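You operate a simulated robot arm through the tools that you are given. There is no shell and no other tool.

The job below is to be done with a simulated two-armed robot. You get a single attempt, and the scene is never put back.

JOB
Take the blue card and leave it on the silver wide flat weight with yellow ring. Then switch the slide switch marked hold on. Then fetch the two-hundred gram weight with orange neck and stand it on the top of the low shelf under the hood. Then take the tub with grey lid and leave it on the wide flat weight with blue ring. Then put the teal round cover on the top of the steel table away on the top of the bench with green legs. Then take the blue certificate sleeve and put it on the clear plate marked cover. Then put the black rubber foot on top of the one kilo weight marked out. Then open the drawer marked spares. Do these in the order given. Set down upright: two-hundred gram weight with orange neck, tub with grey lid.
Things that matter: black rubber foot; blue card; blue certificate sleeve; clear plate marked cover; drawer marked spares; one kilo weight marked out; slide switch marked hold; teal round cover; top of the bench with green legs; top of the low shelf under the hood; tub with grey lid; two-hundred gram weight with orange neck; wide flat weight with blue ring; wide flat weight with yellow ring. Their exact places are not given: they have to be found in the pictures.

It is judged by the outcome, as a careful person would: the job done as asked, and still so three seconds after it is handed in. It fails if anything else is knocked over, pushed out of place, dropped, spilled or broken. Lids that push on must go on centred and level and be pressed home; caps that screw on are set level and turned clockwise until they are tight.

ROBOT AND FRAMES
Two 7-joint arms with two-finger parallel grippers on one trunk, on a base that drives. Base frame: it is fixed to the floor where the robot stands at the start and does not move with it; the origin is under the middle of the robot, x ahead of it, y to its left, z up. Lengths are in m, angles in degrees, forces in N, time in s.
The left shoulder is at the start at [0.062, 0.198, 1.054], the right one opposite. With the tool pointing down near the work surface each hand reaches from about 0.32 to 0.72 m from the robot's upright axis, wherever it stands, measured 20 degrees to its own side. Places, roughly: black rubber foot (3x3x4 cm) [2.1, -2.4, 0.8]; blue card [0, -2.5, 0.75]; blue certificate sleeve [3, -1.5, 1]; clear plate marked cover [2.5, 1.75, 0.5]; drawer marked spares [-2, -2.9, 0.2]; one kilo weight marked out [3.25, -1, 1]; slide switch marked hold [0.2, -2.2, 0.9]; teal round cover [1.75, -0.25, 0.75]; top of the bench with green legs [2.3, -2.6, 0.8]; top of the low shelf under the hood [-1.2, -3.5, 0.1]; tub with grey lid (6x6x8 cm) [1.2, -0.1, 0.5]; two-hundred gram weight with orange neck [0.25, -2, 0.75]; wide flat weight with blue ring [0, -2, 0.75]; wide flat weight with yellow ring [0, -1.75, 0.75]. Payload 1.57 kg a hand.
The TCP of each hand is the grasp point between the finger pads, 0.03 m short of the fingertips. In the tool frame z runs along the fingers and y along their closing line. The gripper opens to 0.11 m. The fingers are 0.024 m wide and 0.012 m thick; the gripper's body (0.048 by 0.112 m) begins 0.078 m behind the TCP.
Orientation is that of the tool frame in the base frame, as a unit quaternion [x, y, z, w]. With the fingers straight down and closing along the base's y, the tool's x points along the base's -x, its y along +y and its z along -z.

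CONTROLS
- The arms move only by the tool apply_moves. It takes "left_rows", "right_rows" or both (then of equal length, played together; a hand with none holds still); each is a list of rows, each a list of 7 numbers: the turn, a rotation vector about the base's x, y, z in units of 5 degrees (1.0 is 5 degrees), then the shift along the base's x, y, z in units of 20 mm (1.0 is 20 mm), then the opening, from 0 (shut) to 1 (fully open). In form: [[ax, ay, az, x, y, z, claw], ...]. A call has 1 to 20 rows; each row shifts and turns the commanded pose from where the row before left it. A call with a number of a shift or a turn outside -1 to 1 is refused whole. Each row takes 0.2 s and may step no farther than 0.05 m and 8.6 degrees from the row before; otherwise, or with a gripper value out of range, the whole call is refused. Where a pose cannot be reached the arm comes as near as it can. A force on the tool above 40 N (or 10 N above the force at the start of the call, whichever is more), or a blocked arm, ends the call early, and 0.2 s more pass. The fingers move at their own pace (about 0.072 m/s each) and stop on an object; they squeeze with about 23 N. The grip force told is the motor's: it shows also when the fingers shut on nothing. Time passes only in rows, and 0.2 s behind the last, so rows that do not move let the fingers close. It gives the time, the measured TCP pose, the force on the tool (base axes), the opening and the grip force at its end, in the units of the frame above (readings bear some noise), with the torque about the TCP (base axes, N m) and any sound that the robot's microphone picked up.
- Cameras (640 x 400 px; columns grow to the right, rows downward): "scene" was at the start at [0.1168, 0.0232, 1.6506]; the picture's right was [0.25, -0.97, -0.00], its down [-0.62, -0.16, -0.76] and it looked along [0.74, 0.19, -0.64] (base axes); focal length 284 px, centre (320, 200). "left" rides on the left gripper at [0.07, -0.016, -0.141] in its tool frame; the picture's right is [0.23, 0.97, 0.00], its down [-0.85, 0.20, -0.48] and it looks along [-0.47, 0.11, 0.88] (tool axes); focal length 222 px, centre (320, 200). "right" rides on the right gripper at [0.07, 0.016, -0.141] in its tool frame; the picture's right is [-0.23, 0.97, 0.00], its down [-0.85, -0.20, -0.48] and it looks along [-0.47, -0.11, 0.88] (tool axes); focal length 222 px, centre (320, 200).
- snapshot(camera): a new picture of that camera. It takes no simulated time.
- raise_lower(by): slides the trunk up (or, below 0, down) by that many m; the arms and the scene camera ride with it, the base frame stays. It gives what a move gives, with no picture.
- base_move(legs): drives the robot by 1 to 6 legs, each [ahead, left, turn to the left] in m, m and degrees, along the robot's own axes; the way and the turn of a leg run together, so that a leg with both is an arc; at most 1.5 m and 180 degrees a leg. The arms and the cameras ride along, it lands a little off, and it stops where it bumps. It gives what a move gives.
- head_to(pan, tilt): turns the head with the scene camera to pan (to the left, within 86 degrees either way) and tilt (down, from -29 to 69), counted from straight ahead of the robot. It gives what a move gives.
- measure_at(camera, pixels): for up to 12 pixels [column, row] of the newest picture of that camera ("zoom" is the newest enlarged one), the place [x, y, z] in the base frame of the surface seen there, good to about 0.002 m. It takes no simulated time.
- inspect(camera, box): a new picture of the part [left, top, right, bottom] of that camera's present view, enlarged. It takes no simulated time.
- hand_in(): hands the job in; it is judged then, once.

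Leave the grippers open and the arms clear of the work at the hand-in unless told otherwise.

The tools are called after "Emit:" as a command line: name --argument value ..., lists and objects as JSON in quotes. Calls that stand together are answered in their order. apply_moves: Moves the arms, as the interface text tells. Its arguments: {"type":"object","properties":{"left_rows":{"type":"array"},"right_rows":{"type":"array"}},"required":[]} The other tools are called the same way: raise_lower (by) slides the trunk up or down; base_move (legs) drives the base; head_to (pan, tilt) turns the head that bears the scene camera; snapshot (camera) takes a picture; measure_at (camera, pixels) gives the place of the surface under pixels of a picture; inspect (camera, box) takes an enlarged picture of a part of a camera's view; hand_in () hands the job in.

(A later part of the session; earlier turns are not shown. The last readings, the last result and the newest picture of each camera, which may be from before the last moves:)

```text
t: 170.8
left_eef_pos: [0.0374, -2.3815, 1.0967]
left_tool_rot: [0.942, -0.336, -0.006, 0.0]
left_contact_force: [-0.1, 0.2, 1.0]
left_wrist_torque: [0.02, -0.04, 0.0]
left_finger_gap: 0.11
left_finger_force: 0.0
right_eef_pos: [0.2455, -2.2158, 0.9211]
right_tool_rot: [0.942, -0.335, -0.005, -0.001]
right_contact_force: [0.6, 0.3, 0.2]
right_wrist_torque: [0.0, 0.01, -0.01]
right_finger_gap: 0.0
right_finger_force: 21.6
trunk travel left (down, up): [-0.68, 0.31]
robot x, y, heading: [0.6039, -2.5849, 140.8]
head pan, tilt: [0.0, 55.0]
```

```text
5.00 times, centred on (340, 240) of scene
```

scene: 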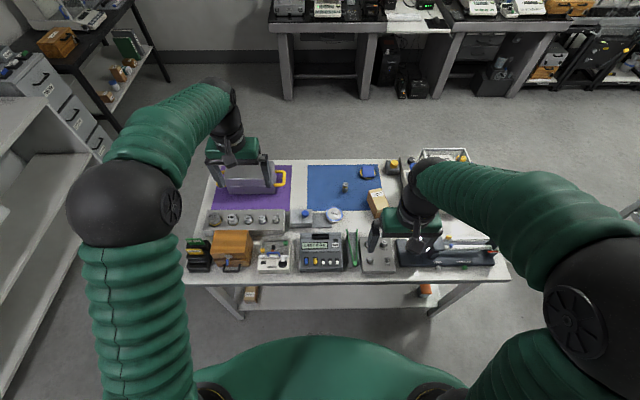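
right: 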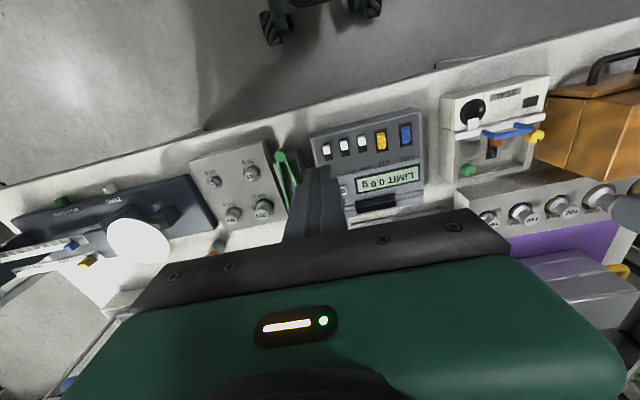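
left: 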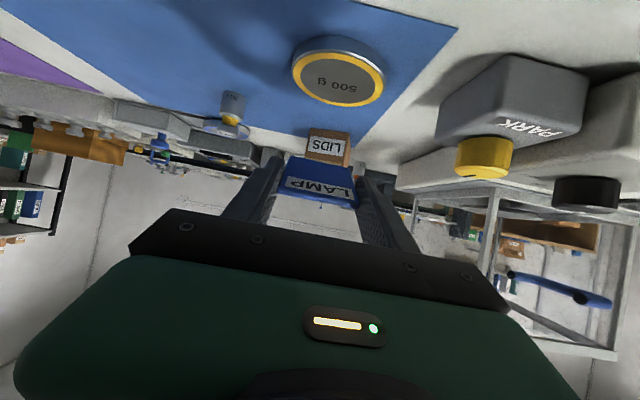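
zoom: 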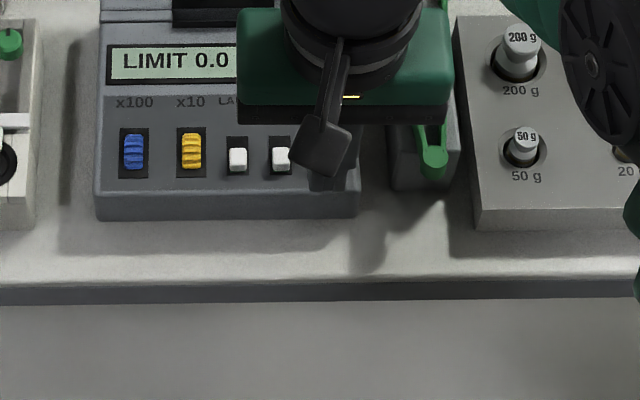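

Tip column matches the HOLD slot line. I go down to tip z≈0.864 (just above the face), near side of the knob.

Emit:
apply_moves --right_rows '[[0, 0, 0, 0, 0, -0.7, 0], [0, 0, 0, 0, 0, -0.4, 0], [0, 0, 0, 0, 0, -0.2, 0], [0, 0, 0, 0, 0, 0, 0]]'

Emit:
inspect --camera "right" --box '[240, 60, 440, 220]'

```text
t: 171.8
left_eef_pos: [0.038, -2.3823, 1.0966]
left_tool_rot: [0.942, -0.335, -0.006, -0.001]
left_contact_force: [-0.5, 0.0, -0.5]
left_wrist_torque: [0.03, -0.01, -0.02]
left_finger_gap: 0.1097
left_finger_force: 0.0
right_eef_pos: [0.2443, -2.2142, 0.8934]
right_tool_rot: [0.943, -0.334, -0.006, -0.001]
right_contact_force: [1.0, 0.0, -0.3]
right_wrist_torque: [0.0, -0.01, 0.0]
right_finger_gap: 0.0
right_finger_force: 20.7
trunk travel left (down, up): [-0.68, 0.31]
robot x, y, heading: [0.5963, -2.5856, 141.0]
head pan, tilt: [0.0, 55.0]
```

```text
2.50 times, centred on (340, 140) of right
```

zoom: 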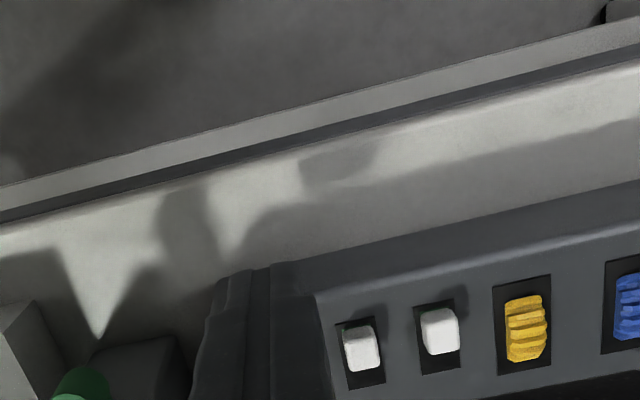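

No contact yet. I push away from me in small steps and watch the force.

Emit:
apply_moves --right_rows '[[0, 0, 0, -0.0766, 0.0643, 0, 0], [0, 0, 0, -0.0766, 0.0643, 0, 0], [0, 0, 0, -0.0766, 0.0643, 0, 0], [0, 0, 0, -0.0766, 0.0643, 0, 0], [0, 0, 0, -0.0766, 0.0643, 0, 0]]'

Emit:
inspect --camera "right" --box '[240, 60, 440, 220]'

```text
t: 173.0
left_eef_pos: [0.0361, -2.3817, 1.095]
left_tool_rot: [0.942, -0.335, -0.005, 0.0]
left_contact_force: [0.4, 0.3, -0.1]
left_wrist_torque: [-0.01, 0.01, 0.01]
left_finger_gap: 0.11
left_finger_force: 0.0
right_eef_pos: [0.2375, -2.2085, 0.8944]
right_tool_rot: [0.942, -0.335, -0.006, -0.001]
right_contact_force: [0.5, 0.1, 0.0]
right_wrist_torque: [-0.03, -0.04, -0.01]
right_finger_gap: 0.0
right_finger_force: 21.0
trunk travel left (down, up): [-0.68, 0.31]
robot x, y, heading: [0.5984, -2.5873, 140.9]
head pan, tilt: [0.0, 55.0]
```

```text
2.50 times, centred on (340, 140) of right
```

zoom: 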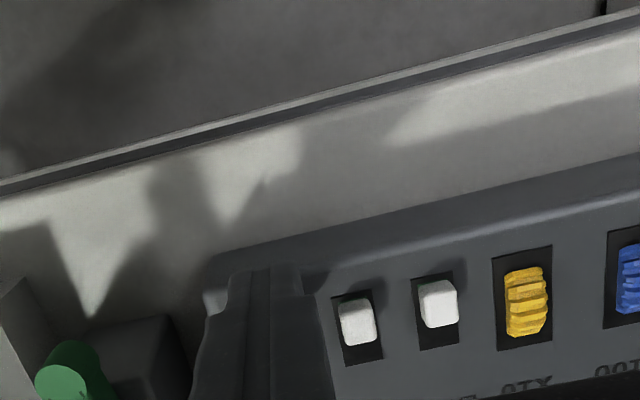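

Emit:
apply_moves --right_rows '[[0, 0, 0, -0.0766, 0.0643, 0, 0], [0, 0, 0, -0.0766, 0.0643, 0, 0], [0, 0, 0, 0, 0, 0, 0]]'

Emit:
inspect --camera "right" --box '[240, 60, 440, 220]'

```text
t: 173.8
left_eef_pos: [0.0366, -2.3825, 1.0943]
left_tool_rot: [0.942, -0.335, -0.006, 0.0]
left_contact_force: [0.3, 0.3, 0.0]
left_wrist_torque: [0.0, 0.03, 0.0]
left_finger_gap: 0.1101
left_finger_force: 0.0
right_eef_pos: [0.2336, -2.2066, 0.8947]
right_tool_rot: [0.943, -0.334, -0.006, 0.0]
right_contact_force: [-0.6, 0.3, 0.3]
right_wrist_torque: [-0.01, -0.01, -0.02]
right_finger_gap: 0.0
right_finger_force: 21.2
trunk travel left (down, up): [-0.68, 0.31]
robot x, y, heading: [0.5985, -2.587, 140.7]
head pan, tilt: [0.0, 55.0]
```

```text
2.50 times, centred on (340, 140) of right
```

zoom: 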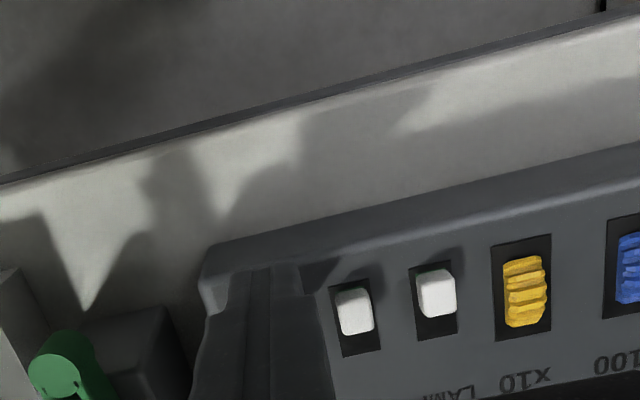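

Still no clear force. I continue in 2 mm steps.

Emit:
apply_moves --right_rows '[[0, 0, 0, -0.0766, 0.0643, 0, 0], [0, 0, 0, -0.0766, 0.0643, 0, 0], [0, 0, 0, 0, 0, 0, 0]]'

Emit:
inspect --camera "scene" --box '[290, 200, 390, 280]'

Emit:
inspect --camera "right" --box '[240, 60, 440, 220]'

```text
t: 174.6
left_eef_pos: [0.0367, -2.3826, 1.0962]
left_tool_rot: [0.942, -0.335, -0.005, 0.0]
left_contact_force: [-1.7, 0.3, -0.2]
left_wrist_torque: [-0.03, -0.02, 0.03]
left_finger_gap: 0.11
left_finger_force: 0.1
right_eef_pos: [0.2307, -2.2039, 0.8946]
right_tool_rot: [0.942, -0.335, -0.006, -0.001]
right_contact_force: [-1.1, -0.1, -0.2]
right_wrist_torque: [-0.01, -0.02, 0.04]
right_finger_gap: 0.0004
right_finger_force: 21.1
trunk travel left (down, up): [-0.68, 0.31]
robot x, y, heading: [0.5983, -2.5892, 140.8]
head pan, tilt: [0.0, 55.0]
```

```text
5.00 times, centred on (340, 240) of scene
```

zoom: 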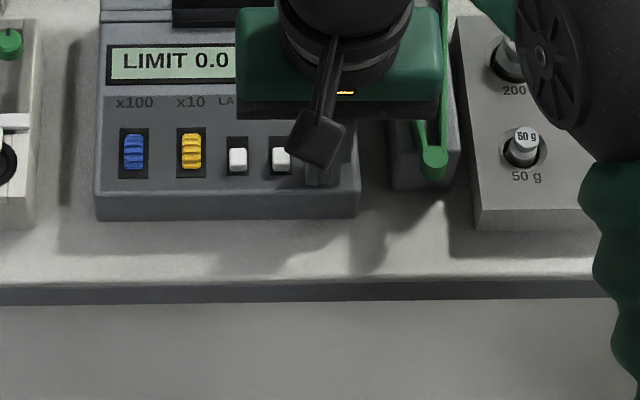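

```text
2.50 times, centred on (340, 140) of right
```

zoom: 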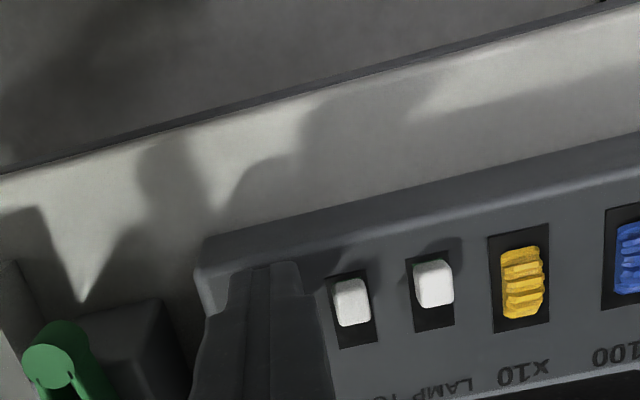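

I lift and back off to look at the knob.

Emit:
apply_moves --right_rows '[[0, 0, 0, 0, 0, 1, 0], [0, 0, 0, 0, 0, 1, 0], [0, 0, 0, 0, 0, 1, 0], [0, 0, 0, 0.643, 0.766, 0.5, 0], [0, 0, 0, 0.643, 0.766, 0.5, 0], [0, 0, 0, 0.643, 0.766, 0, 0], [0, 0, 0, 0.643, 0.766, 0, 0]]'

Emit:
inspect --camera "scene" --box '[290, 220, 360, 275]'

Emit:
inspect --camera "right" --box '[300, 80, 480, 220]'

```text
t: 176.2
left_eef_pos: [0.0379, -2.3817, 1.096]
left_tool_rot: [0.942, -0.336, -0.005, -0.001]
left_contact_force: [0.3, -0.4, 0.0]
left_wrist_torque: [0.01, 0.01, 0.04]
left_finger_gap: 0.1104
left_finger_force: 0.1
right_eef_pos: [0.2832, -2.1426, 0.9738]
right_tool_rot: [0.942, -0.335, -0.006, 0.0]
right_contact_force: [0.6, 0.4, -0.5]
right_wrist_torque: [-0.04, 0.0, 0.03]
right_finger_gap: 0.0002
right_finger_force: 20.8
trunk travel left (down, up): [-0.68, 0.31]
robot x, y, heading: [0.6016, -2.5883, 140.9]
head pan, tilt: [0.0, 55.0]
```

```text
7.27 times, centred on (325, 248) of scene
```

zoom: 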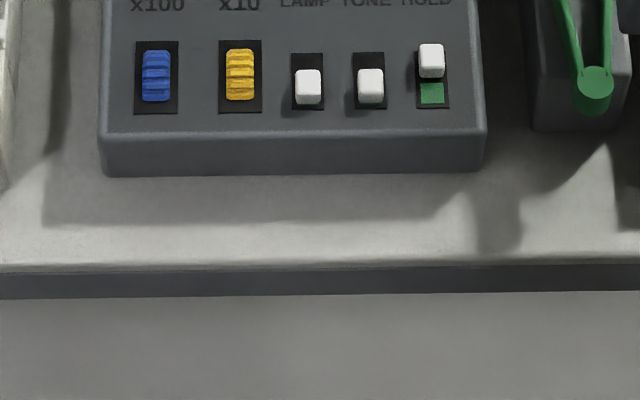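

```text
2.86 times, centred on (390, 150) of right
```

zoom: 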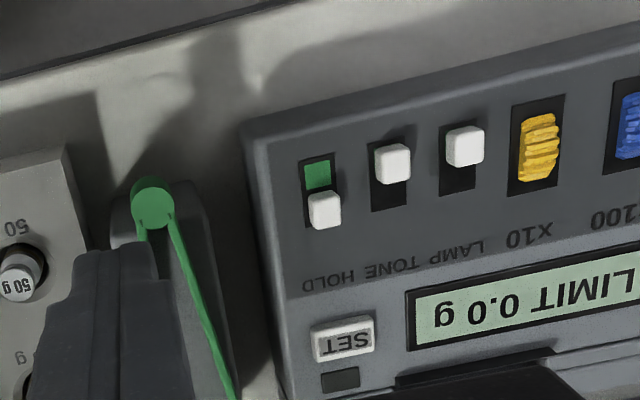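

HOLD now shows green: on. Next the 200 g weight with orange neck. I raise the right hand and look for it.

Emit:
apply_moves --right_rows '[[0, 0, 0, 0, 0, 1, 0.5], [0, 0, 0, 0, 0, 1, 1], [0, 0, 0, 0, 0, 1, 1], [0, 0, 0, 0, 0, 1, 1], [0, 0, 0, 0, 0, 1, 1]]'

Emit:
head_to --pan -10 --tilt 50

Emit:
snapshot --camera "scene"

Emit:
snapshot --camera "right"

```text
t: 177.4
left_eef_pos: [0.0374, -2.3822, 1.0959]
left_tool_rot: [0.942, -0.335, -0.007, 0.0]
left_contact_force: [0.0, -0.1, -0.2]
left_wrist_torque: [-0.01, -0.02, 0.01]
left_finger_gap: 0.11
left_finger_force: 0.0
right_eef_pos: [0.2844, -2.1427, 1.0757]
right_tool_rot: [0.942, -0.335, -0.006, -0.001]
right_contact_force: [-0.3, 1.7, -0.2]
right_wrist_torque: [-0.04, -0.02, -0.02]
right_finger_gap: 0.1099
right_finger_force: 0.2
trunk travel left (down, up): [-0.68, 0.31]
robot x, y, heading: [0.5971, -2.5883, 141.0]
head pan, tilt: [0.0, 55.0]
```

```text
t: 178.1
left_eef_pos: [0.0385, -2.3813, 1.0952]
left_tool_rot: [0.942, -0.335, -0.005, 0.0]
left_contact_force: [0.2, 0.2, -0.1]
left_wrist_torque: [0.01, -0.01, 0.04]
left_finger_gap: 0.11
left_finger_force: 0.1
right_eef_pos: [0.2846, -2.1427, 1.074]
right_tool_rot: [0.942, -0.335, -0.006, -0.001]
right_contact_force: [0.5, -0.7, -0.6]
right_wrist_torque: [-0.04, 0.03, 0.0]
right_finger_gap: 0.1099
right_finger_force: 0.1
trunk travel left (down, up): [-0.68, 0.31]
robot x, y, heading: [0.6, -2.586, 140.8]
head pan, tilt: [-10.0, 50.0]
```

```text
taken
```

scene: 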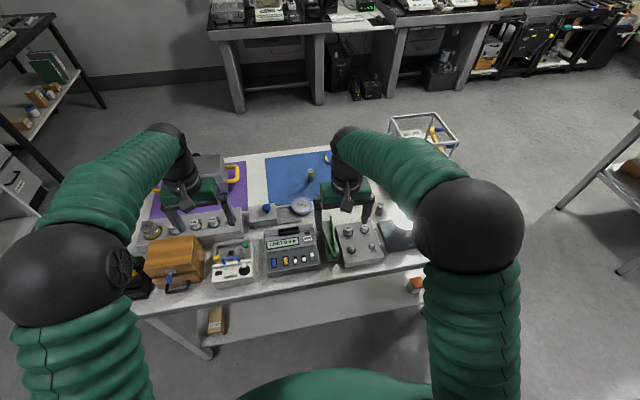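

```text
taken
```

right: 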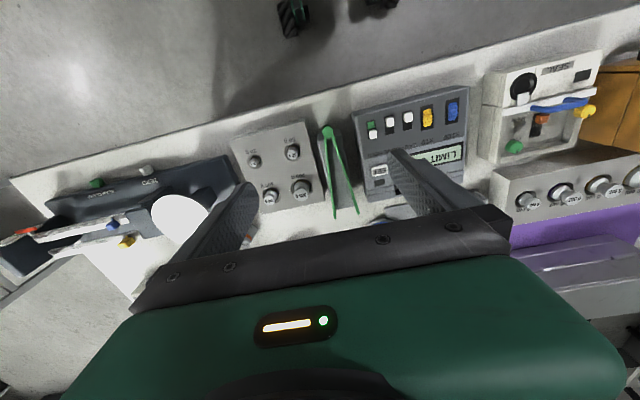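

Emit:
inspect --camera "scene" --box '[340, 180, 430, 260]'

Emit:
measure_at --camera "scene" --pixels '[[380, 206], [380, 210], [380, 214], [365, 228], [352, 250], [401, 215]]'

```text
5.00 times, centred on (385, 220) of scene
```

zoom: 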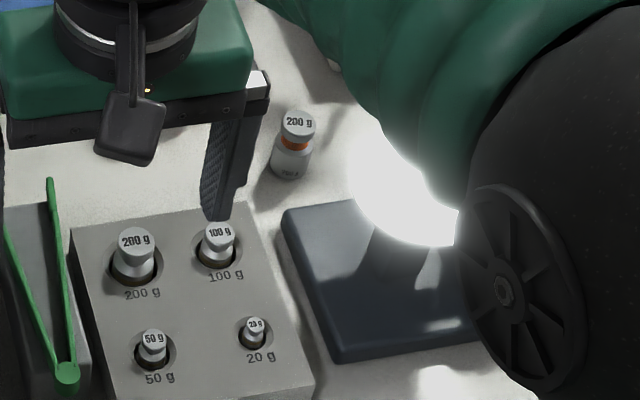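

```text
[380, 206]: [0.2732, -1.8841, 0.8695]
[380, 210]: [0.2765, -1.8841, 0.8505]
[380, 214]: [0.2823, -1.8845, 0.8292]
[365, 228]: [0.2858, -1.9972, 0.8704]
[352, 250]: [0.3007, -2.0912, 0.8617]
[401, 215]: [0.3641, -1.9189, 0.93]
```

The weight with the orange neck ("200 g") stands at about [0.275,-1.884], top 0.870, with a raised white pan (z≈0.93) nearby. I move the base right 0.1 m and ahead 0.12 m so the right hand can reach it from above.

Emit:
base_move --legs '[[0.12, -0.1, 0]]'

Emit:
head_to --pan -15 --tilt 55

Emit:
snapshot --camera "scene"

Emit:
snapshot --camera "right"

```text
t: 179.5
left_eef_pos: [0.0044, -2.2362, 1.0958]
left_tool_rot: [0.942, -0.337, -0.005, -0.004]
left_contact_force: [-0.1, -0.2, -0.4]
left_wrist_torque: [0.03, 0.02, -0.01]
left_finger_gap: 0.11
left_finger_force: 0.1
right_eef_pos: [0.2509, -1.9977, 1.0769]
right_tool_rot: [0.942, -0.335, -0.005, -0.004]
right_contact_force: [-0.2, -0.1, 0.0]
right_wrist_torque: [0.03, -0.03, -0.05]
right_finger_gap: 0.1103
right_finger_force: 0.1
trunk travel left (down, up): [-0.68, 0.31]
robot x, y, heading: [0.5689, -2.4392, 140.9]
head pan, tilt: [-10.0, 50.0]
```

```text
t: 180.1
left_eef_pos: [0.0047, -2.2347, 1.0957]
left_tool_rot: [0.942, -0.335, -0.007, -0.002]
left_contact_force: [-0.6, -0.6, -0.7]
left_wrist_torque: [0.01, -0.02, 0.03]
left_finger_gap: 0.1099
left_finger_force: 0.1
right_eef_pos: [0.252, -1.9959, 1.0761]
right_tool_rot: [0.943, -0.334, -0.006, -0.003]
right_contact_force: [-0.5, -0.9, 0.3]
right_wrist_torque: [0.0, 0.0, -0.02]
right_finger_gap: 0.1099
right_finger_force: 0.1
trunk travel left (down, up): [-0.68, 0.31]
robot x, y, heading: [0.5717, -2.4387, 140.8]
head pan, tilt: [-15.0, 55.0]
```

```text
taken
```

scene: 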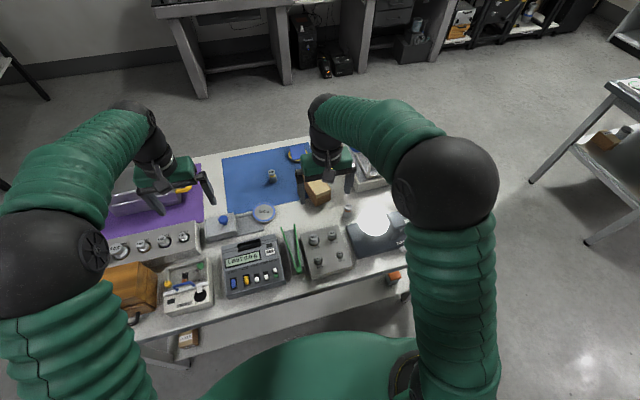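

```text
taken
```

right: 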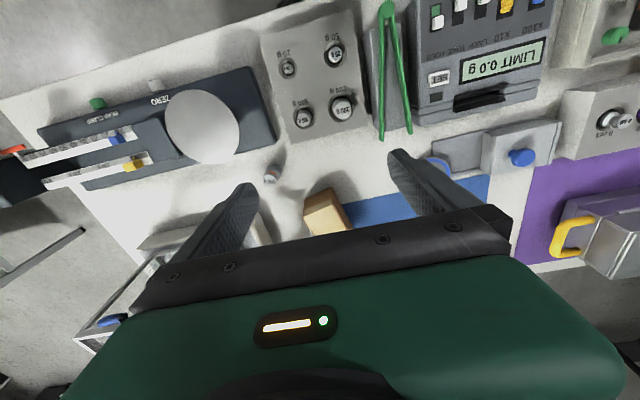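

Good view from above. I measure weight, pan and neighbours in the right camera.

Emit:
inspect --camera "right" --box '[150, 70, 390, 230]'

Emit:
measure_at --camera "right" --pixels '[[271, 178], [275, 168], [202, 127], [168, 127], [237, 130], [203, 162], [205, 92], [305, 115], [340, 108], [305, 195], [275, 140], [160, 235]]'

Emit:
inspect --camera "scene" --box '[290, 170, 420, 260]'

```text
2.50 times, centred on (270, 150) of right
```

zoom: 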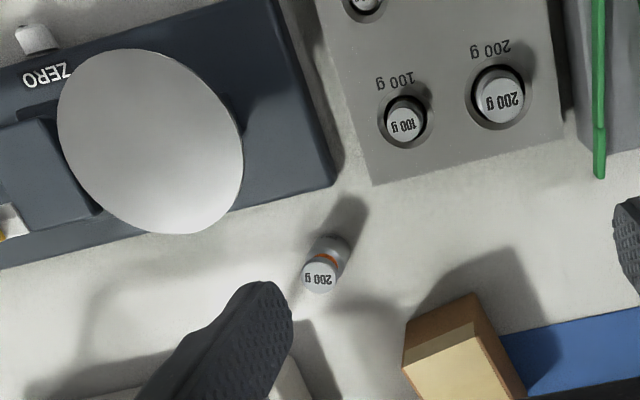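

```text
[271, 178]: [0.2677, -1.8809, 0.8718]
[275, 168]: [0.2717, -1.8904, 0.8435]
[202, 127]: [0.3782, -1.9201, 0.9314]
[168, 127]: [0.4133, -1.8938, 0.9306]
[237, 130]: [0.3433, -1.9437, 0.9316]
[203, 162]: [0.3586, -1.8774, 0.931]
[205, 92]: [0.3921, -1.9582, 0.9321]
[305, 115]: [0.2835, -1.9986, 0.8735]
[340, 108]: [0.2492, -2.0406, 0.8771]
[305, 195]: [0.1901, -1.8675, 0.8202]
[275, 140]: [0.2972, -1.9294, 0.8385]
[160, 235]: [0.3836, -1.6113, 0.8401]
```

```text
4.44 times, centred on (355, 215) of scene
```

zoom: 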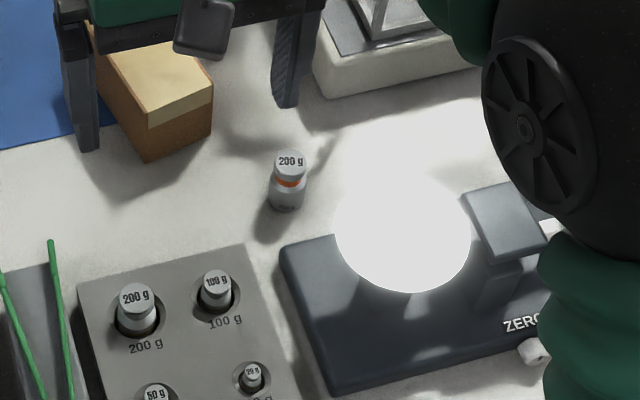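

Emit:
measure_at --camera "zoom" --pixels '[[318, 55], [328, 92], [400, 40], [470, 60], [340, 40], [288, 160], [287, 195], [335, 210], [285, 250]]'

Emit:
apply_moves --right_rows '[[0, 0, 0, 0.15, 0.95, 0, 0.55], [0, 0, 0, 0.15, 0.95, 0, 0.55], [0, 0, 0, 0.15, 0.95, 0, 0.55], [0, 0, 0, 0.15, 0.95, 0, 0.55], [0, 0, 0, 0.15, 0.95, 0, 0.55], [0, 0, 0, 0.15, 0.95, 0, 0.55], [0, 0, 0, 0, 0, -1, 0.55], [0, 0, 0, 0, 0, -1, 0.55], [0, 0, 0, 0, 0, 0, 0.55]]'

Emit:
snapshot --camera "right"

Emit:
inspect --camera "scene" --box '[290, 150, 420, 240]'

```text
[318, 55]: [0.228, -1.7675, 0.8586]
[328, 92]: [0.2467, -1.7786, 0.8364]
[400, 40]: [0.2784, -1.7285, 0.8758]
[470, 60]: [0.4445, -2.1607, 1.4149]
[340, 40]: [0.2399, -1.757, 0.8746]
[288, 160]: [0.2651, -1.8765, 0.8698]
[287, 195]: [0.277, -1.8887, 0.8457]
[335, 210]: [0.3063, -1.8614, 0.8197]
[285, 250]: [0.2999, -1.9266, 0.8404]
```

```text
t: 182.1
left_eef_pos: [0.0096, -2.2281, 1.0963]
left_tool_rot: [0.942, -0.337, -0.007, 0.0]
left_contact_force: [-0.2, 0.5, 0.6]
left_wrist_torque: [0.06, 0.02, -0.02]
left_finger_gap: 0.11
left_finger_force: 0.0
right_eef_pos: [0.2723, -1.8754, 1.0356]
right_tool_rot: [0.942, -0.335, -0.006, 0.0]
right_contact_force: [-0.1, 0.8, 0.0]
right_wrist_torque: [-0.01, -0.01, 0.0]
right_finger_gap: 0.0604
right_finger_force: 0.0
trunk travel left (down, up): [-0.68, 0.31]
robot x, y, heading: [0.5699, -2.436, 140.6]
head pan, tilt: [-15.0, 55.0]
```

```text
taken
```

right: 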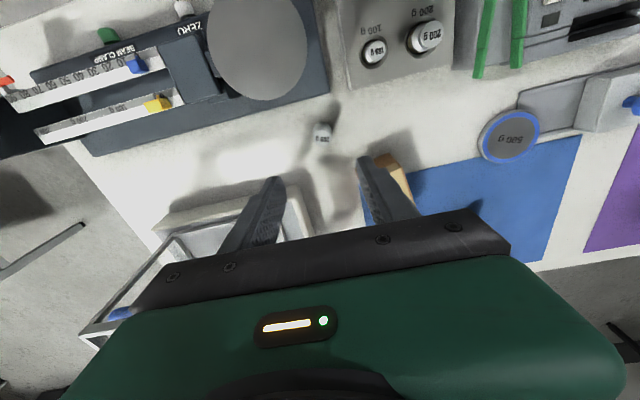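

```text
4.44 times, centred on (355, 195) of scene
```

zoom: 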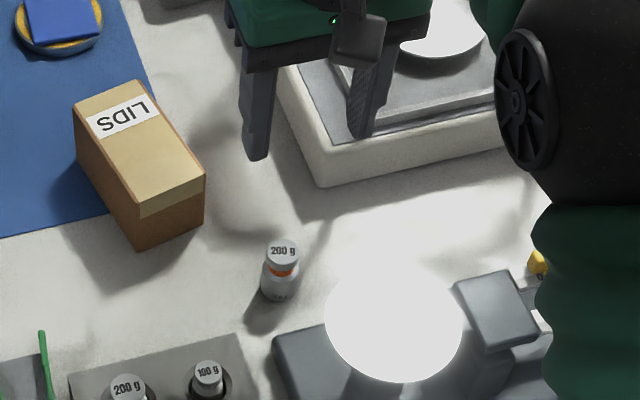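

Emit:
inspect --camera "right" --box '[280, 100, 360, 150]'

Emit:
measure_at --camera "zoom" --pixels '[[330, 305], [330, 285], [345, 240], [350, 190], [310, 240], [380, 240]]'

```text
8.00 times, centred on (320, 125) of right
```

zoom: 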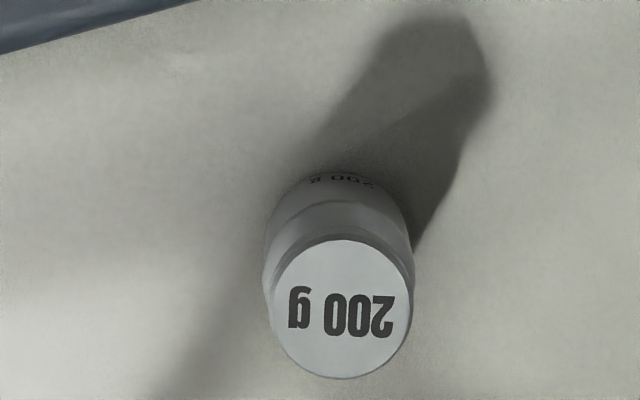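

```text
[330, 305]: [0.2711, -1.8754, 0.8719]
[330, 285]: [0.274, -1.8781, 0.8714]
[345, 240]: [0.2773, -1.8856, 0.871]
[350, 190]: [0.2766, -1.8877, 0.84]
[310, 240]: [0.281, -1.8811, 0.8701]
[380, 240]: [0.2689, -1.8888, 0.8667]
```

Weight centre ≈[0.269,-1.878], radius ≈12 mm. I correct 4 mm and descend to z≈0.854.

Emit:
apply_moves --right_rows '[[0, 0, 0, -0.15, -0.13, -1, 0.55], [0, 0, 0, 0, 0, -1, 0.55], [0, 0, 0, 0, 0, -1, 0.55], [0, 0, 0, 0, 0, -1, 0.55], [0, 0, 0, 0, 0, -1, 0.55], [0, 0, 0, 0, 0, -1, 0.55], [0, 0, 0, 0, 0, -1, 0.55], [0, 0, 0, 0, 0, 0, 0.55]]'

Emit:
inspect --camera "right" --box '[220, 60, 420, 220]'

Emit:
inspect --camera "scene" --box '[290, 150, 420, 240]'

```text
t: 183.9
left_eef_pos: [0.0103, -2.2286, 1.0969]
left_tool_rot: [0.942, -0.336, -0.006, 0.0]
left_contact_force: [-0.7, 0.4, -0.2]
left_wrist_torque: [-0.01, 0.01, 0.0]
left_finger_gap: 0.1099
left_finger_force: 0.1
right_eef_pos: [0.2708, -1.8785, 0.8964]
right_tool_rot: [0.942, -0.335, -0.007, 0.0]
right_contact_force: [0.4, -0.5, 0.6]
right_wrist_torque: [0.03, 0.03, -0.01]
right_finger_gap: 0.0603
right_finger_force: 0.0
trunk travel left (down, up): [-0.68, 0.31]
robot x, y, heading: [0.5682, -2.4347, 140.5]
head pan, tilt: [-15.0, 55.0]
```

```text
2.50 times, centred on (320, 140) of right
```

zoom: 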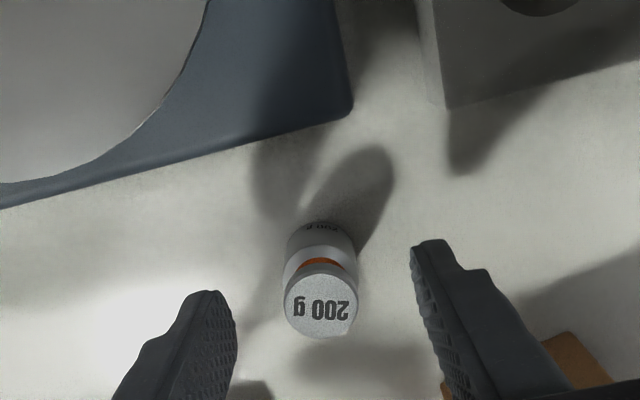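

```text
4.44 times, centred on (355, 195) of scene
```

zoom: 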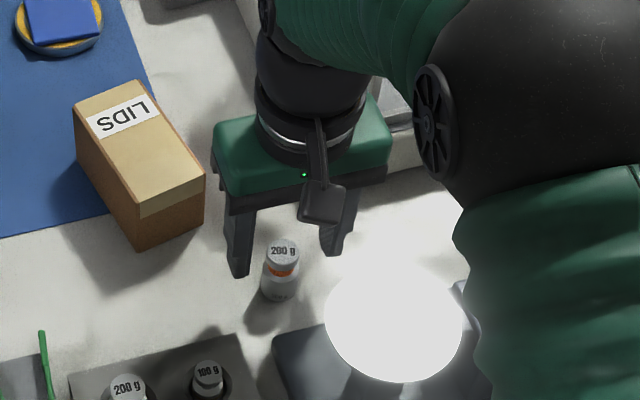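

Centred between the fingers. Down the last 42 mm, then close.

Emit:
apply_moves --right_rows '[[0, 0, 0, 0, 0, -1, 0.55], [0, 0, 0, 0, 0, -0.7, 0.55], [0, 0, 0, 0, 0, -0.4, 0.55], [0, 0, 0, 0, 0, 0, 0.35], [0, 0, 0, 0, 0, 0, 0.2], [0, 0, 0, 0, 0, 0, 0.1], [0, 0, 0, 0, 0, 0, 0.1]]'

Emit:
inspect --camera "right" --box '[220, 60, 420, 220]'

```text
t: 185.5
left_eef_pos: [0.0097, -2.2283, 1.0974]
left_tool_rot: [0.942, -0.336, -0.006, 0.0]
left_contact_force: [-0.1, 0.8, -0.1]
left_wrist_torque: [0.02, 0.02, -0.01]
left_finger_gap: 0.1099
left_finger_force: 0.1
right_eef_pos: [0.2727, -1.878, 0.853]
right_tool_rot: [0.942, -0.336, -0.006, 0.0]
right_contact_force: [-0.3, -0.1, 0.2]
right_wrist_torque: [0.02, 0.01, -0.03]
right_finger_gap: 0.0273
right_finger_force: 22.9
trunk travel left (down, up): [-0.68, 0.31]
robot x, y, heading: [0.5671, -2.4351, 140.8]
head pan, tilt: [-15.0, 55.0]
```

```text
2.50 times, centred on (320, 140) of right
```

zoom: 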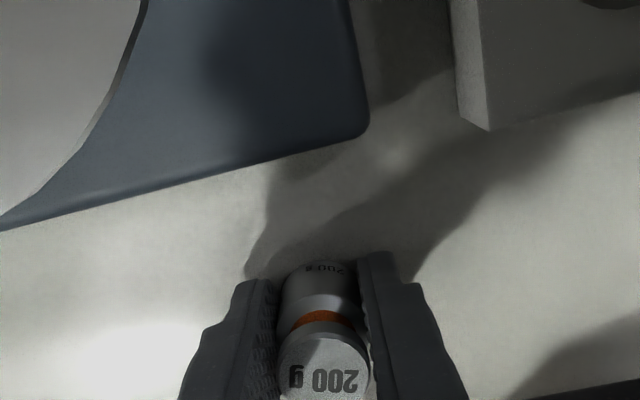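

Gripped (27 mm, 23 N). I lift straight up.

Emit:
apply_moves --right_rows '[[0, 0, 0, 0, 0, 0.4, 0.1], [0, 0, 0, 0, 0, 0.8, 0.1], [0, 0, 0, 0, 0, 1, 0.1], [0, 0, 0, 0, 0, 1, 0.1], [0, 0, 0, 0, 0, 1, 0.1], [0, 0, 0, 0, 0, 1, 0.1], [0, 0, 0, 0, 0, 1, 0.1], [0, 0, 0, 0, 0, 1, 0.1], [0, 0, 0, 0, 0, 1, 0.1], [0, 0, 0, 0, 0, 1, 0.1], [0, 0, 0, 0, 0, 1, 0.1], [0, 0, 0, 0, 0, 1, 0.1]]'

Emit:
raise_lower --by 0.2

Emit:
base_move --legs '[[-0.3, 0, 0], [0, 1.15, 0]]'

Emit:
head_to --pan 70 --tilt 35

Emit:
snapshot --camera "scene"

```text
t: 188.1
left_eef_pos: [0.0103, -2.2282, 1.0972]
left_tool_rot: [0.942, -0.336, -0.007, 0.0]
left_contact_force: [0.0, 0.0, -0.7]
left_wrist_torque: [-0.02, -0.02, -0.01]
left_finger_gap: 0.11
left_finger_force: 0.1
right_eef_pos: [0.2714, -1.8797, 1.0782]
right_tool_rot: [0.942, -0.336, -0.006, 0.0]
right_contact_force: [-0.4, -0.5, -1.7]
right_wrist_torque: [-0.02, -0.04, -0.05]
right_finger_gap: 0.0268
right_finger_force: 22.8
trunk travel left (down, up): [-0.68, 0.31]
robot x, y, heading: [0.5697, -2.4349, 140.7]
head pan, tilt: [-15.0, 55.0]
```

```text
t: 190.3
left_eef_pos: [0.0101, -2.2281, 1.2968]
left_tool_rot: [0.942, -0.336, -0.007, 0.0]
left_contact_force: [0.1, 0.0, -0.6]
left_wrist_torque: [-0.01, -0.04, 0.01]
left_finger_gap: 0.1099
left_finger_force: 0.0
right_eef_pos: [0.2716, -1.8771, 1.2785]
right_tool_rot: [0.942, -0.335, -0.007, 0.0]
right_contact_force: [0.8, -0.7, -1.6]
right_wrist_torque: [-0.02, -0.03, 0.01]
right_finger_gap: 0.027
right_finger_force: 23.4
trunk travel left (down, up): [-0.88, 0.11]
robot x, y, heading: [0.5681, -2.4319, 140.7]
head pan, tilt: [-15.0, 55.0]
```

```text
t: 197.7
left_eef_pos: [-0.4564, -3.2932, 1.2968]
left_tool_rot: [0.943, -0.334, -0.007, 0.002]
left_contact_force: [0.6, 0.1, 0.0]
left_wrist_torque: [-0.04, -0.01, -0.03]
left_finger_gap: 0.1102
left_finger_force: 0.0
right_eef_pos: [-0.1965, -2.9415, 1.2778]
right_tool_rot: [0.943, -0.333, -0.007, 0.002]
right_contact_force: [0.2, 0.7, -3.1]
right_wrist_torque: [-0.04, 0.0, 0.0]
right_finger_gap: 0.0271
right_finger_force: 23.6
trunk travel left (down, up): [-0.88, 0.11]
robot x, y, heading: [0.0992, -3.4987, 141.2]
head pan, tilt: [-15.0, 55.0]
```

```text
t: 199.3
left_eef_pos: [-0.4573, -3.297, 1.2971]
left_tool_rot: [0.942, -0.334, -0.008, 0.0]
left_contact_force: [0.0, 0.6, 1.0]
left_wrist_torque: [-0.01, 0.0, 0.0]
left_finger_gap: 0.1099
left_finger_force: 0.0
right_eef_pos: [-0.1969, -2.9465, 1.2787]
right_tool_rot: [0.943, -0.333, -0.007, -0.002]
right_contact_force: [0.5, 0.7, -2.4]
right_wrist_torque: [0.01, -0.01, 0.0]
right_finger_gap: 0.027
right_finger_force: 23.2
trunk travel left (down, up): [-0.88, 0.11]
robot x, y, heading: [0.0999, -3.4972, 141.1]
head pan, tilt: [70.0, 35.0]
```

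```text
taken
```

scene: 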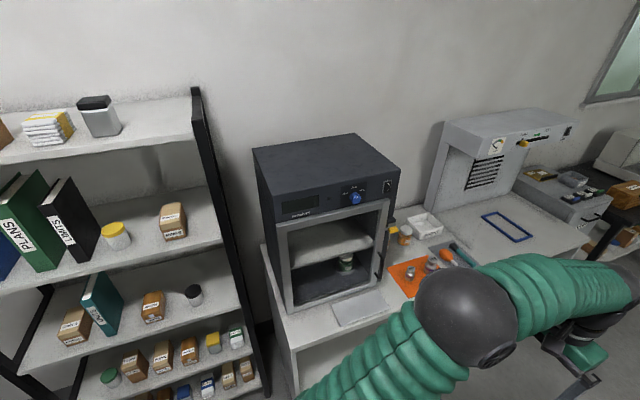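

I am near the tall rack; I measure clearances before turning.

Emit:
measure_at --camera "scene" --pixels '[[262, 385], [195, 100], [285, 340], [245, 340], [130, 250], [30, 370], [350, 310], [585, 245], [330, 145]]'

```text
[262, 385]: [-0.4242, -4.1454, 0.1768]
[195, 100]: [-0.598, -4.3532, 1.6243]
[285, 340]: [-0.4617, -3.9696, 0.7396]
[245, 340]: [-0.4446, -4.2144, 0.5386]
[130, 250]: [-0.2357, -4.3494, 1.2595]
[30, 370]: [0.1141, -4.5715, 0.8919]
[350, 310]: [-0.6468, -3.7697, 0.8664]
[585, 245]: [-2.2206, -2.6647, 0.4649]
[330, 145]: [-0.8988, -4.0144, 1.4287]
```

Clear. I drive ahead 0.95 m along the bench and turn left to face it.

Emit:
base_move --legs '[[0.95, 0, 0], [0, 0, 89]]'

Emit:
head_to --pan 0 --tilt 55

Emit:
snapshot --camera "scene"

```text
t: 208.1
left_eef_pos: [-0.861, -3.4533, 1.298]
left_tool_rot: [0.907, 0.421, -0.005, 0.006]
left_contact_force: [-0.6, 0.6, 0.0]
left_wrist_torque: [-0.01, -0.03, -0.02]
left_finger_gap: 0.11
left_finger_force: 0.1
right_eef_pos: [-1.2064, -3.1854, 1.2787]
right_tool_rot: [0.907, 0.422, -0.005, 0.006]
right_contact_force: [-0.4, 0.3, -1.0]
right_wrist_torque: [-0.02, -0.01, 0.03]
right_finger_gap: 0.0269
right_finger_force: 22.8
trunk travel left (down, up): [-0.88, 0.11]
robot x, y, heading: [-0.6488, -2.8992, -130.2]
head pan, tilt: [70.0, 35.0]
```

```text
t: 209.5
left_eef_pos: [-0.8578, -3.4538, 1.2982]
left_tool_rot: [0.907, 0.42, -0.006, 0.005]
left_contact_force: [0.4, -0.1, -0.6]
left_wrist_torque: [0.02, -0.01, 0.01]
left_finger_gap: 0.1101
left_finger_force: 0.2
right_eef_pos: [-1.2041, -3.1835, 1.2803]
right_tool_rot: [0.907, 0.422, -0.007, 0.005]
right_contact_force: [-0.5, -0.3, -2.0]
right_wrist_torque: [-0.01, -0.02, -0.02]
right_finger_gap: 0.0272
right_finger_force: 22.7
trunk travel left (down, up): [-0.88, 0.11]
robot x, y, heading: [-0.6473, -2.8978, -130.2]
head pan, tilt: [0.0, 55.0]
```

```text
taken
```

scene: 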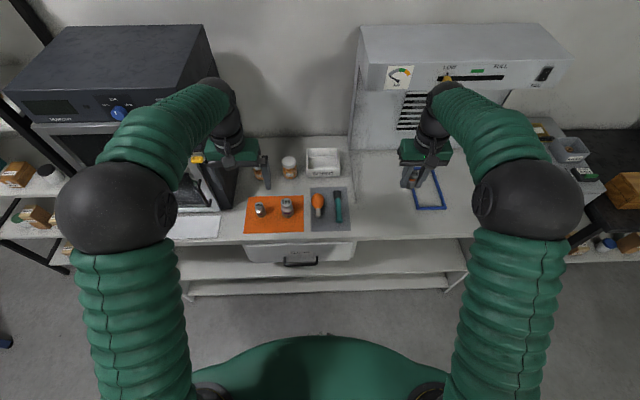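

I measure bench top, shelf fronts and shelf surfaces.

Emit:
measure_at --camera "scene" --pixels '[[400, 232], [400, 240], [400, 250], [400, 262], [400, 270], [400, 277], [400, 283], [400, 289], [400, 296], [470, 240], [440, 280], [300, 250]]'

Emit:
inspect --camera "scene" --box '[340, 200, 500, 300]'

```text
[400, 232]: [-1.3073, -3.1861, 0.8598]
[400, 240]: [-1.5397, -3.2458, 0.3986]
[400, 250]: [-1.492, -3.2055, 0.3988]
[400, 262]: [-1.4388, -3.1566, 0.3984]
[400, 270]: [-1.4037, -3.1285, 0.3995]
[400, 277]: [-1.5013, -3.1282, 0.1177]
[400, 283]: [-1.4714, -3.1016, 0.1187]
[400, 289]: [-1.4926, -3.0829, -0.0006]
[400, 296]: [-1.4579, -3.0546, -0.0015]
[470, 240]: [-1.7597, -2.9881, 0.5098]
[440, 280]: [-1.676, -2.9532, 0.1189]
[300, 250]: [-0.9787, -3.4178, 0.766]
```

```text
4.00 times, centred on (420, 250) of scene
```

zoom: 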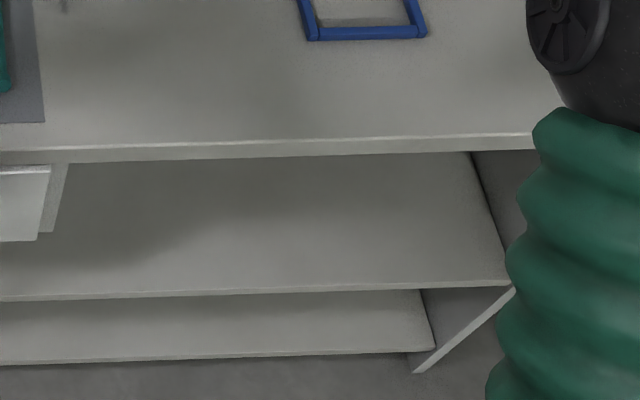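

Bench top z≈0.86, mid shelf 0.399, low shelf top 0.1185, all fronts flush. The low shelf needs a nearly level hand, so I'll first stand the weight on a free spot at the bench's front edge, regrip it with a tilted hand, then set it on the low shelf. I draw the left hand back, lower the trunk and move ahead 0.1 m.

Emit:
apply_moves --left_rows '[[0, 0, 0, 0.64, 0.77, 0, 1], [0, 0, 0, 0.64, 0.77, 0, 1], [0, 0, 0, 0.64, 0.77, 0, 1], [0, 0, 0, 0.64, 0.77, 0, 1], [0, 0, 0, 0.64, 0.77, 0, 1], [0, 0, 0, 0.64, 0.77, 0, 1], [0, 0, 0, 0.64, 0.77, 0, 1], [0, 0, 0, 0.64, 0.77, 0, 1]]'

Emit:
raise_lower --by -0.15

Emit:
base_move --legs '[[0.1, 0, 0]]'

Emit:
head_to --pan -20 --tilt 60

Emit:
snapshot --camera "scene"

Emit:
snapshot --camera "right"

```text
t: 211.3
left_eef_pos: [-0.7563, -3.3288, 1.3004]
left_tool_rot: [0.907, 0.421, -0.007, 0.006]
left_contact_force: [0.0, 0.8, -1.2]
left_wrist_torque: [0.03, 0.01, 0.0]
left_finger_gap: 0.1099
left_finger_force: 0.1
right_eef_pos: [-1.2027, -3.1836, 1.2817]
right_tool_rot: [0.907, 0.421, -0.007, 0.005]
right_contact_force: [-0.8, 0.1, -1.7]
right_wrist_torque: [0.03, -0.01, 0.01]
right_finger_gap: 0.0272
right_finger_force: 23.3
trunk travel left (down, up): [-0.88, 0.11]
robot x, y, heading: [-0.6474, -2.9021, -130.0]
head pan, tilt: [0.0, 55.0]
```

```text
t: 213.0
left_eef_pos: [-0.7563, -3.3297, 1.1499]
left_tool_rot: [0.907, 0.421, -0.006, 0.006]
left_contact_force: [0.6, 0.2, 0.2]
left_wrist_torque: [-0.02, -0.01, -0.01]
left_finger_gap: 0.11
left_finger_force: 0.1
right_eef_pos: [-1.2042, -3.1847, 1.13]
right_tool_rot: [0.907, 0.421, -0.006, 0.005]
right_contact_force: [-0.6, -0.7, -1.5]
right_wrist_torque: [0.01, 0.02, -0.03]
right_finger_gap: 0.027
right_finger_force: 23.0
trunk travel left (down, up): [-0.73, 0.26]
robot x, y, heading: [-0.647, -2.8981, -130.0]
head pan, tilt: [0.0, 55.0]
```

```text
t: 214.2
left_eef_pos: [-0.8174, -3.4039, 1.1514]
left_tool_rot: [0.907, 0.422, -0.007, 0.006]
left_contact_force: [0.7, -0.7, -1.1]
left_wrist_torque: [-0.03, 0.01, 0.01]
left_finger_gap: 0.1102
left_finger_force: 0.1
right_eef_pos: [-1.2674, -3.2569, 1.133]
right_tool_rot: [0.907, 0.422, -0.009, 0.005]
right_contact_force: [0.4, 0.0, -2.4]
right_wrist_torque: [0.01, 0.0, -0.01]
right_finger_gap: 0.0272
right_finger_force: 22.9
trunk travel left (down, up): [-0.73, 0.26]
robot x, y, heading: [-0.7124, -2.9785, -130.2]
head pan, tilt: [0.0, 55.0]
```

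```text
t: 215.0
left_eef_pos: [-0.8222, -3.4078, 1.1477]
left_tool_rot: [0.907, 0.421, -0.005, 0.006]
left_contact_force: [-0.4, -0.5, -0.4]
left_wrist_torque: [-0.02, -0.02, 0.03]
left_finger_gap: 0.1098
left_finger_force: 0.1
right_eef_pos: [-1.2701, -3.2612, 1.1286]
right_tool_rot: [0.906, 0.423, -0.006, 0.005]
right_contact_force: [0.5, 0.2, -3.0]
right_wrist_torque: [0.0, -0.03, 0.02]
right_finger_gap: 0.027
right_finger_force: 23.3
trunk travel left (down, up): [-0.73, 0.26]
robot x, y, heading: [-0.7117, -2.9751, -130.3]
head pan, tilt: [-20.0, 60.0]
```

```text
taken
```

scene: 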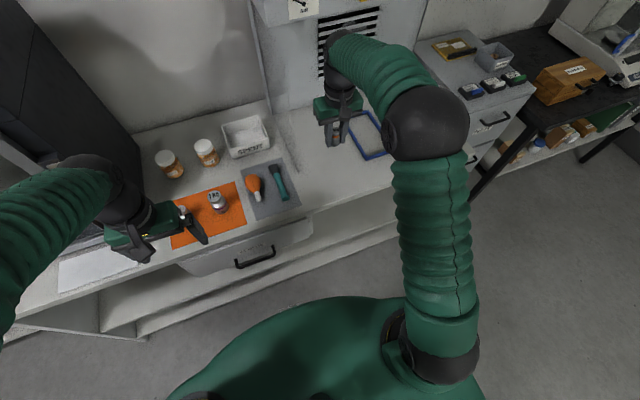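

```text
taken
```

right: 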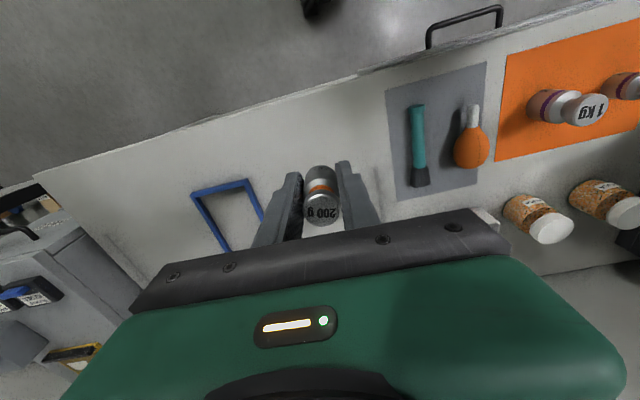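

Emit:
measure_at --camera "right" --pixels '[[247, 184], [195, 197], [255, 205], [340, 90], [385, 110], [395, 190], [330, 150]]'

```text
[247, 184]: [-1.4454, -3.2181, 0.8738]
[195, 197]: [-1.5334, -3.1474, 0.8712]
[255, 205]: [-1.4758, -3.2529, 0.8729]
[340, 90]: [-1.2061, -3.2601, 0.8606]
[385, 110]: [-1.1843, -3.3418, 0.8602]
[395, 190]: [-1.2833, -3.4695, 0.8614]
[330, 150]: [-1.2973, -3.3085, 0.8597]
```

Spot is free. I lower the weight onto the bench top 6 cm behind its front edge.

Emit:
apply_moves --right_rows '[[0, 0, 0, -0.5, -0.6, -1, 0.1], [0, 0, 0, -0.5, -0.6, -1, 0.1], [0, 0, 0, 0, 0, -1, 0.1], [0, 0, 0, 0, 0, -1, 0.1], [0, 0, 0, 0, 0, -1, 0.1], [0, 0, 0, 0, 0, -1, 0.1], [0, 0, 0, 0, 0, -1, 0.1], [0, 0, 0, 0, 0, -1, 0.1], [0, 0, 0, 0, 0, -1, 0.1], [0, 0, 0, 0, 0, -1, 0.1], [0, 0, 0, 0, 0, -0.9, 0.1], [0, 0, 0, 0, 0, -0.4, 0.1], [0, 0, 0, 0, 0, -0.2, 0.1], [0, 0, 0, 0, 0, 0, 0.1]]'

Emit:
inspect --camera "right" --box '[220, 100, 420, 260]'

```text
t: 218.0
left_eef_pos: [-0.8202, -3.4066, 1.1492]
left_tool_rot: [0.907, 0.421, -0.006, 0.005]
left_contact_force: [0.6, 0.4, -0.1]
left_wrist_torque: [0.02, 0.03, 0.0]
left_finger_gap: 0.1102
left_finger_force: 0.0
right_eef_pos: [-1.2886, -3.2855, 0.9]
right_tool_rot: [0.907, 0.422, -0.006, 0.004]
right_contact_force: [0.5, -0.5, -1.7]
right_wrist_torque: [-0.01, 0.0, -0.02]
right_finger_gap: 0.0273
right_finger_force: 23.2
trunk travel left (down, up): [-0.73, 0.26]
robot x, y, heading: [-0.709, -2.978, -130.0]
head pan, tilt: [-20.0, 60.0]
```

```text
2.50 times, centred on (320, 180) of right
```

zoom: 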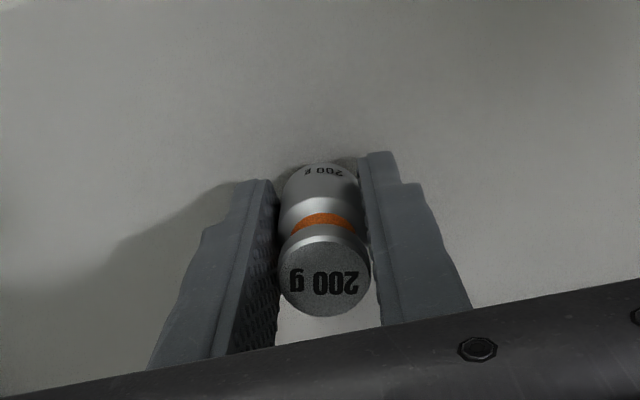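

Not yet touching. Slow steps down until the load changes.

Emit:
apply_moves --right_rows '[[0, 0, 0, 0, 0, -0.15, 0.1], [0, 0, 0, 0, 0, -0.1, 0.1], [0, 0, 0, 0, 0, 0, 0.1]]'

```text
t: 218.8
left_eef_pos: [-0.8206, -3.407, 1.1482]
left_tool_rot: [0.907, 0.421, -0.006, 0.006]
left_contact_force: [0.3, -0.5, 0.3]
left_wrist_torque: [-0.01, 0.0, 0.01]
left_finger_gap: 0.1101
left_finger_force: 0.0
right_eef_pos: [-1.2889, -3.2856, 0.8959]
right_tool_rot: [0.907, 0.421, -0.007, 0.005]
right_contact_force: [-0.3, 0.3, -3.3]
right_wrist_torque: [0.01, -0.01, 0.01]
right_finger_gap: 0.0271
right_finger_force: 23.3
trunk travel left (down, up): [-0.73, 0.26]
robot x, y, heading: [-0.7122, -2.9751, -129.9]
head pan, tilt: [-20.0, 60.0]
```

Emit:
apply_moves --right_rows '[[0, 0, 0, 0, 0, -0.1, 0.1], [0, 0, 0, 0, 0, 0, 0.1]]'

Emit:
apply_moves --right_rows '[[0, 0, 0, 0, 0, -0.06, 0.1], [0, 0, 0, 0, 0, 0, 0.1]]'

```text
t: 219.4
left_eef_pos: [-0.821, -3.4051, 1.149]
left_tool_rot: [0.907, 0.421, -0.006, 0.007]
left_contact_force: [-0.4, 0.5, 0.7]
left_wrist_torque: [0.0, 0.02, -0.01]
left_finger_gap: 0.1099
left_finger_force: 0.1
right_eef_pos: [-1.2873, -3.2853, 0.8939]
right_tool_rot: [0.907, 0.422, -0.006, 0.005]
right_contact_force: [0.2, 0.6, -2.0]
right_wrist_torque: [-0.03, -0.01, -0.01]
right_finger_gap: 0.027
right_finger_force: 22.8
trunk travel left (down, up): [-0.73, 0.26]
robot x, y, heading: [-0.7124, -2.9766, -130.0]
head pan, tilt: [-20.0, 60.0]
```

```text
t: 220.0
left_eef_pos: [-0.82, -3.4064, 1.1487]
left_tool_rot: [0.907, 0.421, -0.007, 0.006]
left_contact_force: [0.0, -0.8, -0.5]
left_wrist_torque: [0.03, 0.0, 0.01]
left_finger_gap: 0.1101
left_finger_force: 0.0
right_eef_pos: [-1.2888, -3.2844, 0.8928]
right_tool_rot: [0.907, 0.422, -0.007, 0.006]
right_contact_force: [-1.7, 1.2, 5.5]
right_wrist_torque: [0.07, 0.05, 0.01]
right_finger_gap: 0.0272
right_finger_force: 23.1
trunk travel left (down, up): [-0.73, 0.26]
robot x, y, heading: [-0.7119, -2.9744, -130.4]
head pan, tilt: [-20.0, 60.0]
```

Touching (5.5 N up). I open to about 60 mm, rise, and look.

Emit:
apply_moves --right_rows '[[0, 0, 0, 0, 0, 0, 0.35], [0, 0, 0, 0, 0, 0, 0.55], [0, 0, 0, 0, 0, 0, 0.55], [0, 0, 0, 0, 0, 1, 0.55], [0, 0, 0, 0, 0, 1, 0.55], [0, 0, 0, 0, 0, 1, 0.55], [0, 0, 0, 0, 0, 1, 0.55], [0, 0, 0, 0, 0, 1, 0.55], [0, 0, 0, 0, 0, 1, 0.55]]'

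Emit:
snapshot --camera "right"

```text
t: 222.0
left_eef_pos: [-0.8196, -3.4064, 1.1479]
left_tool_rot: [0.907, 0.421, -0.006, 0.006]
left_contact_force: [0.3, -0.2, 0.6]
left_wrist_torque: [-0.03, 0.0, 0.01]
left_finger_gap: 0.1096
left_finger_force: 0.1
right_eef_pos: [-1.2895, -3.2834, 1.0119]
right_tool_rot: [0.907, 0.422, -0.007, 0.005]
right_contact_force: [-0.7, -0.7, -1.3]
right_wrist_torque: [0.01, -0.01, 0.0]
right_finger_gap: 0.0606
right_finger_force: 0.1
trunk travel left (down, up): [-0.73, 0.26]
robot x, y, heading: [-0.708, -2.9759, -130.2]
head pan, tilt: [-20.0, 60.0]
```

```text
taken
```

right: 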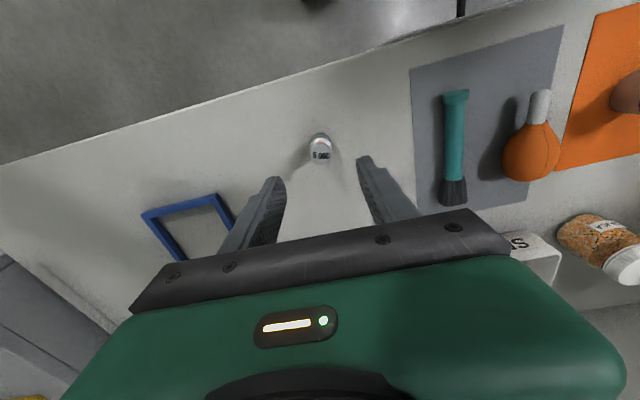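

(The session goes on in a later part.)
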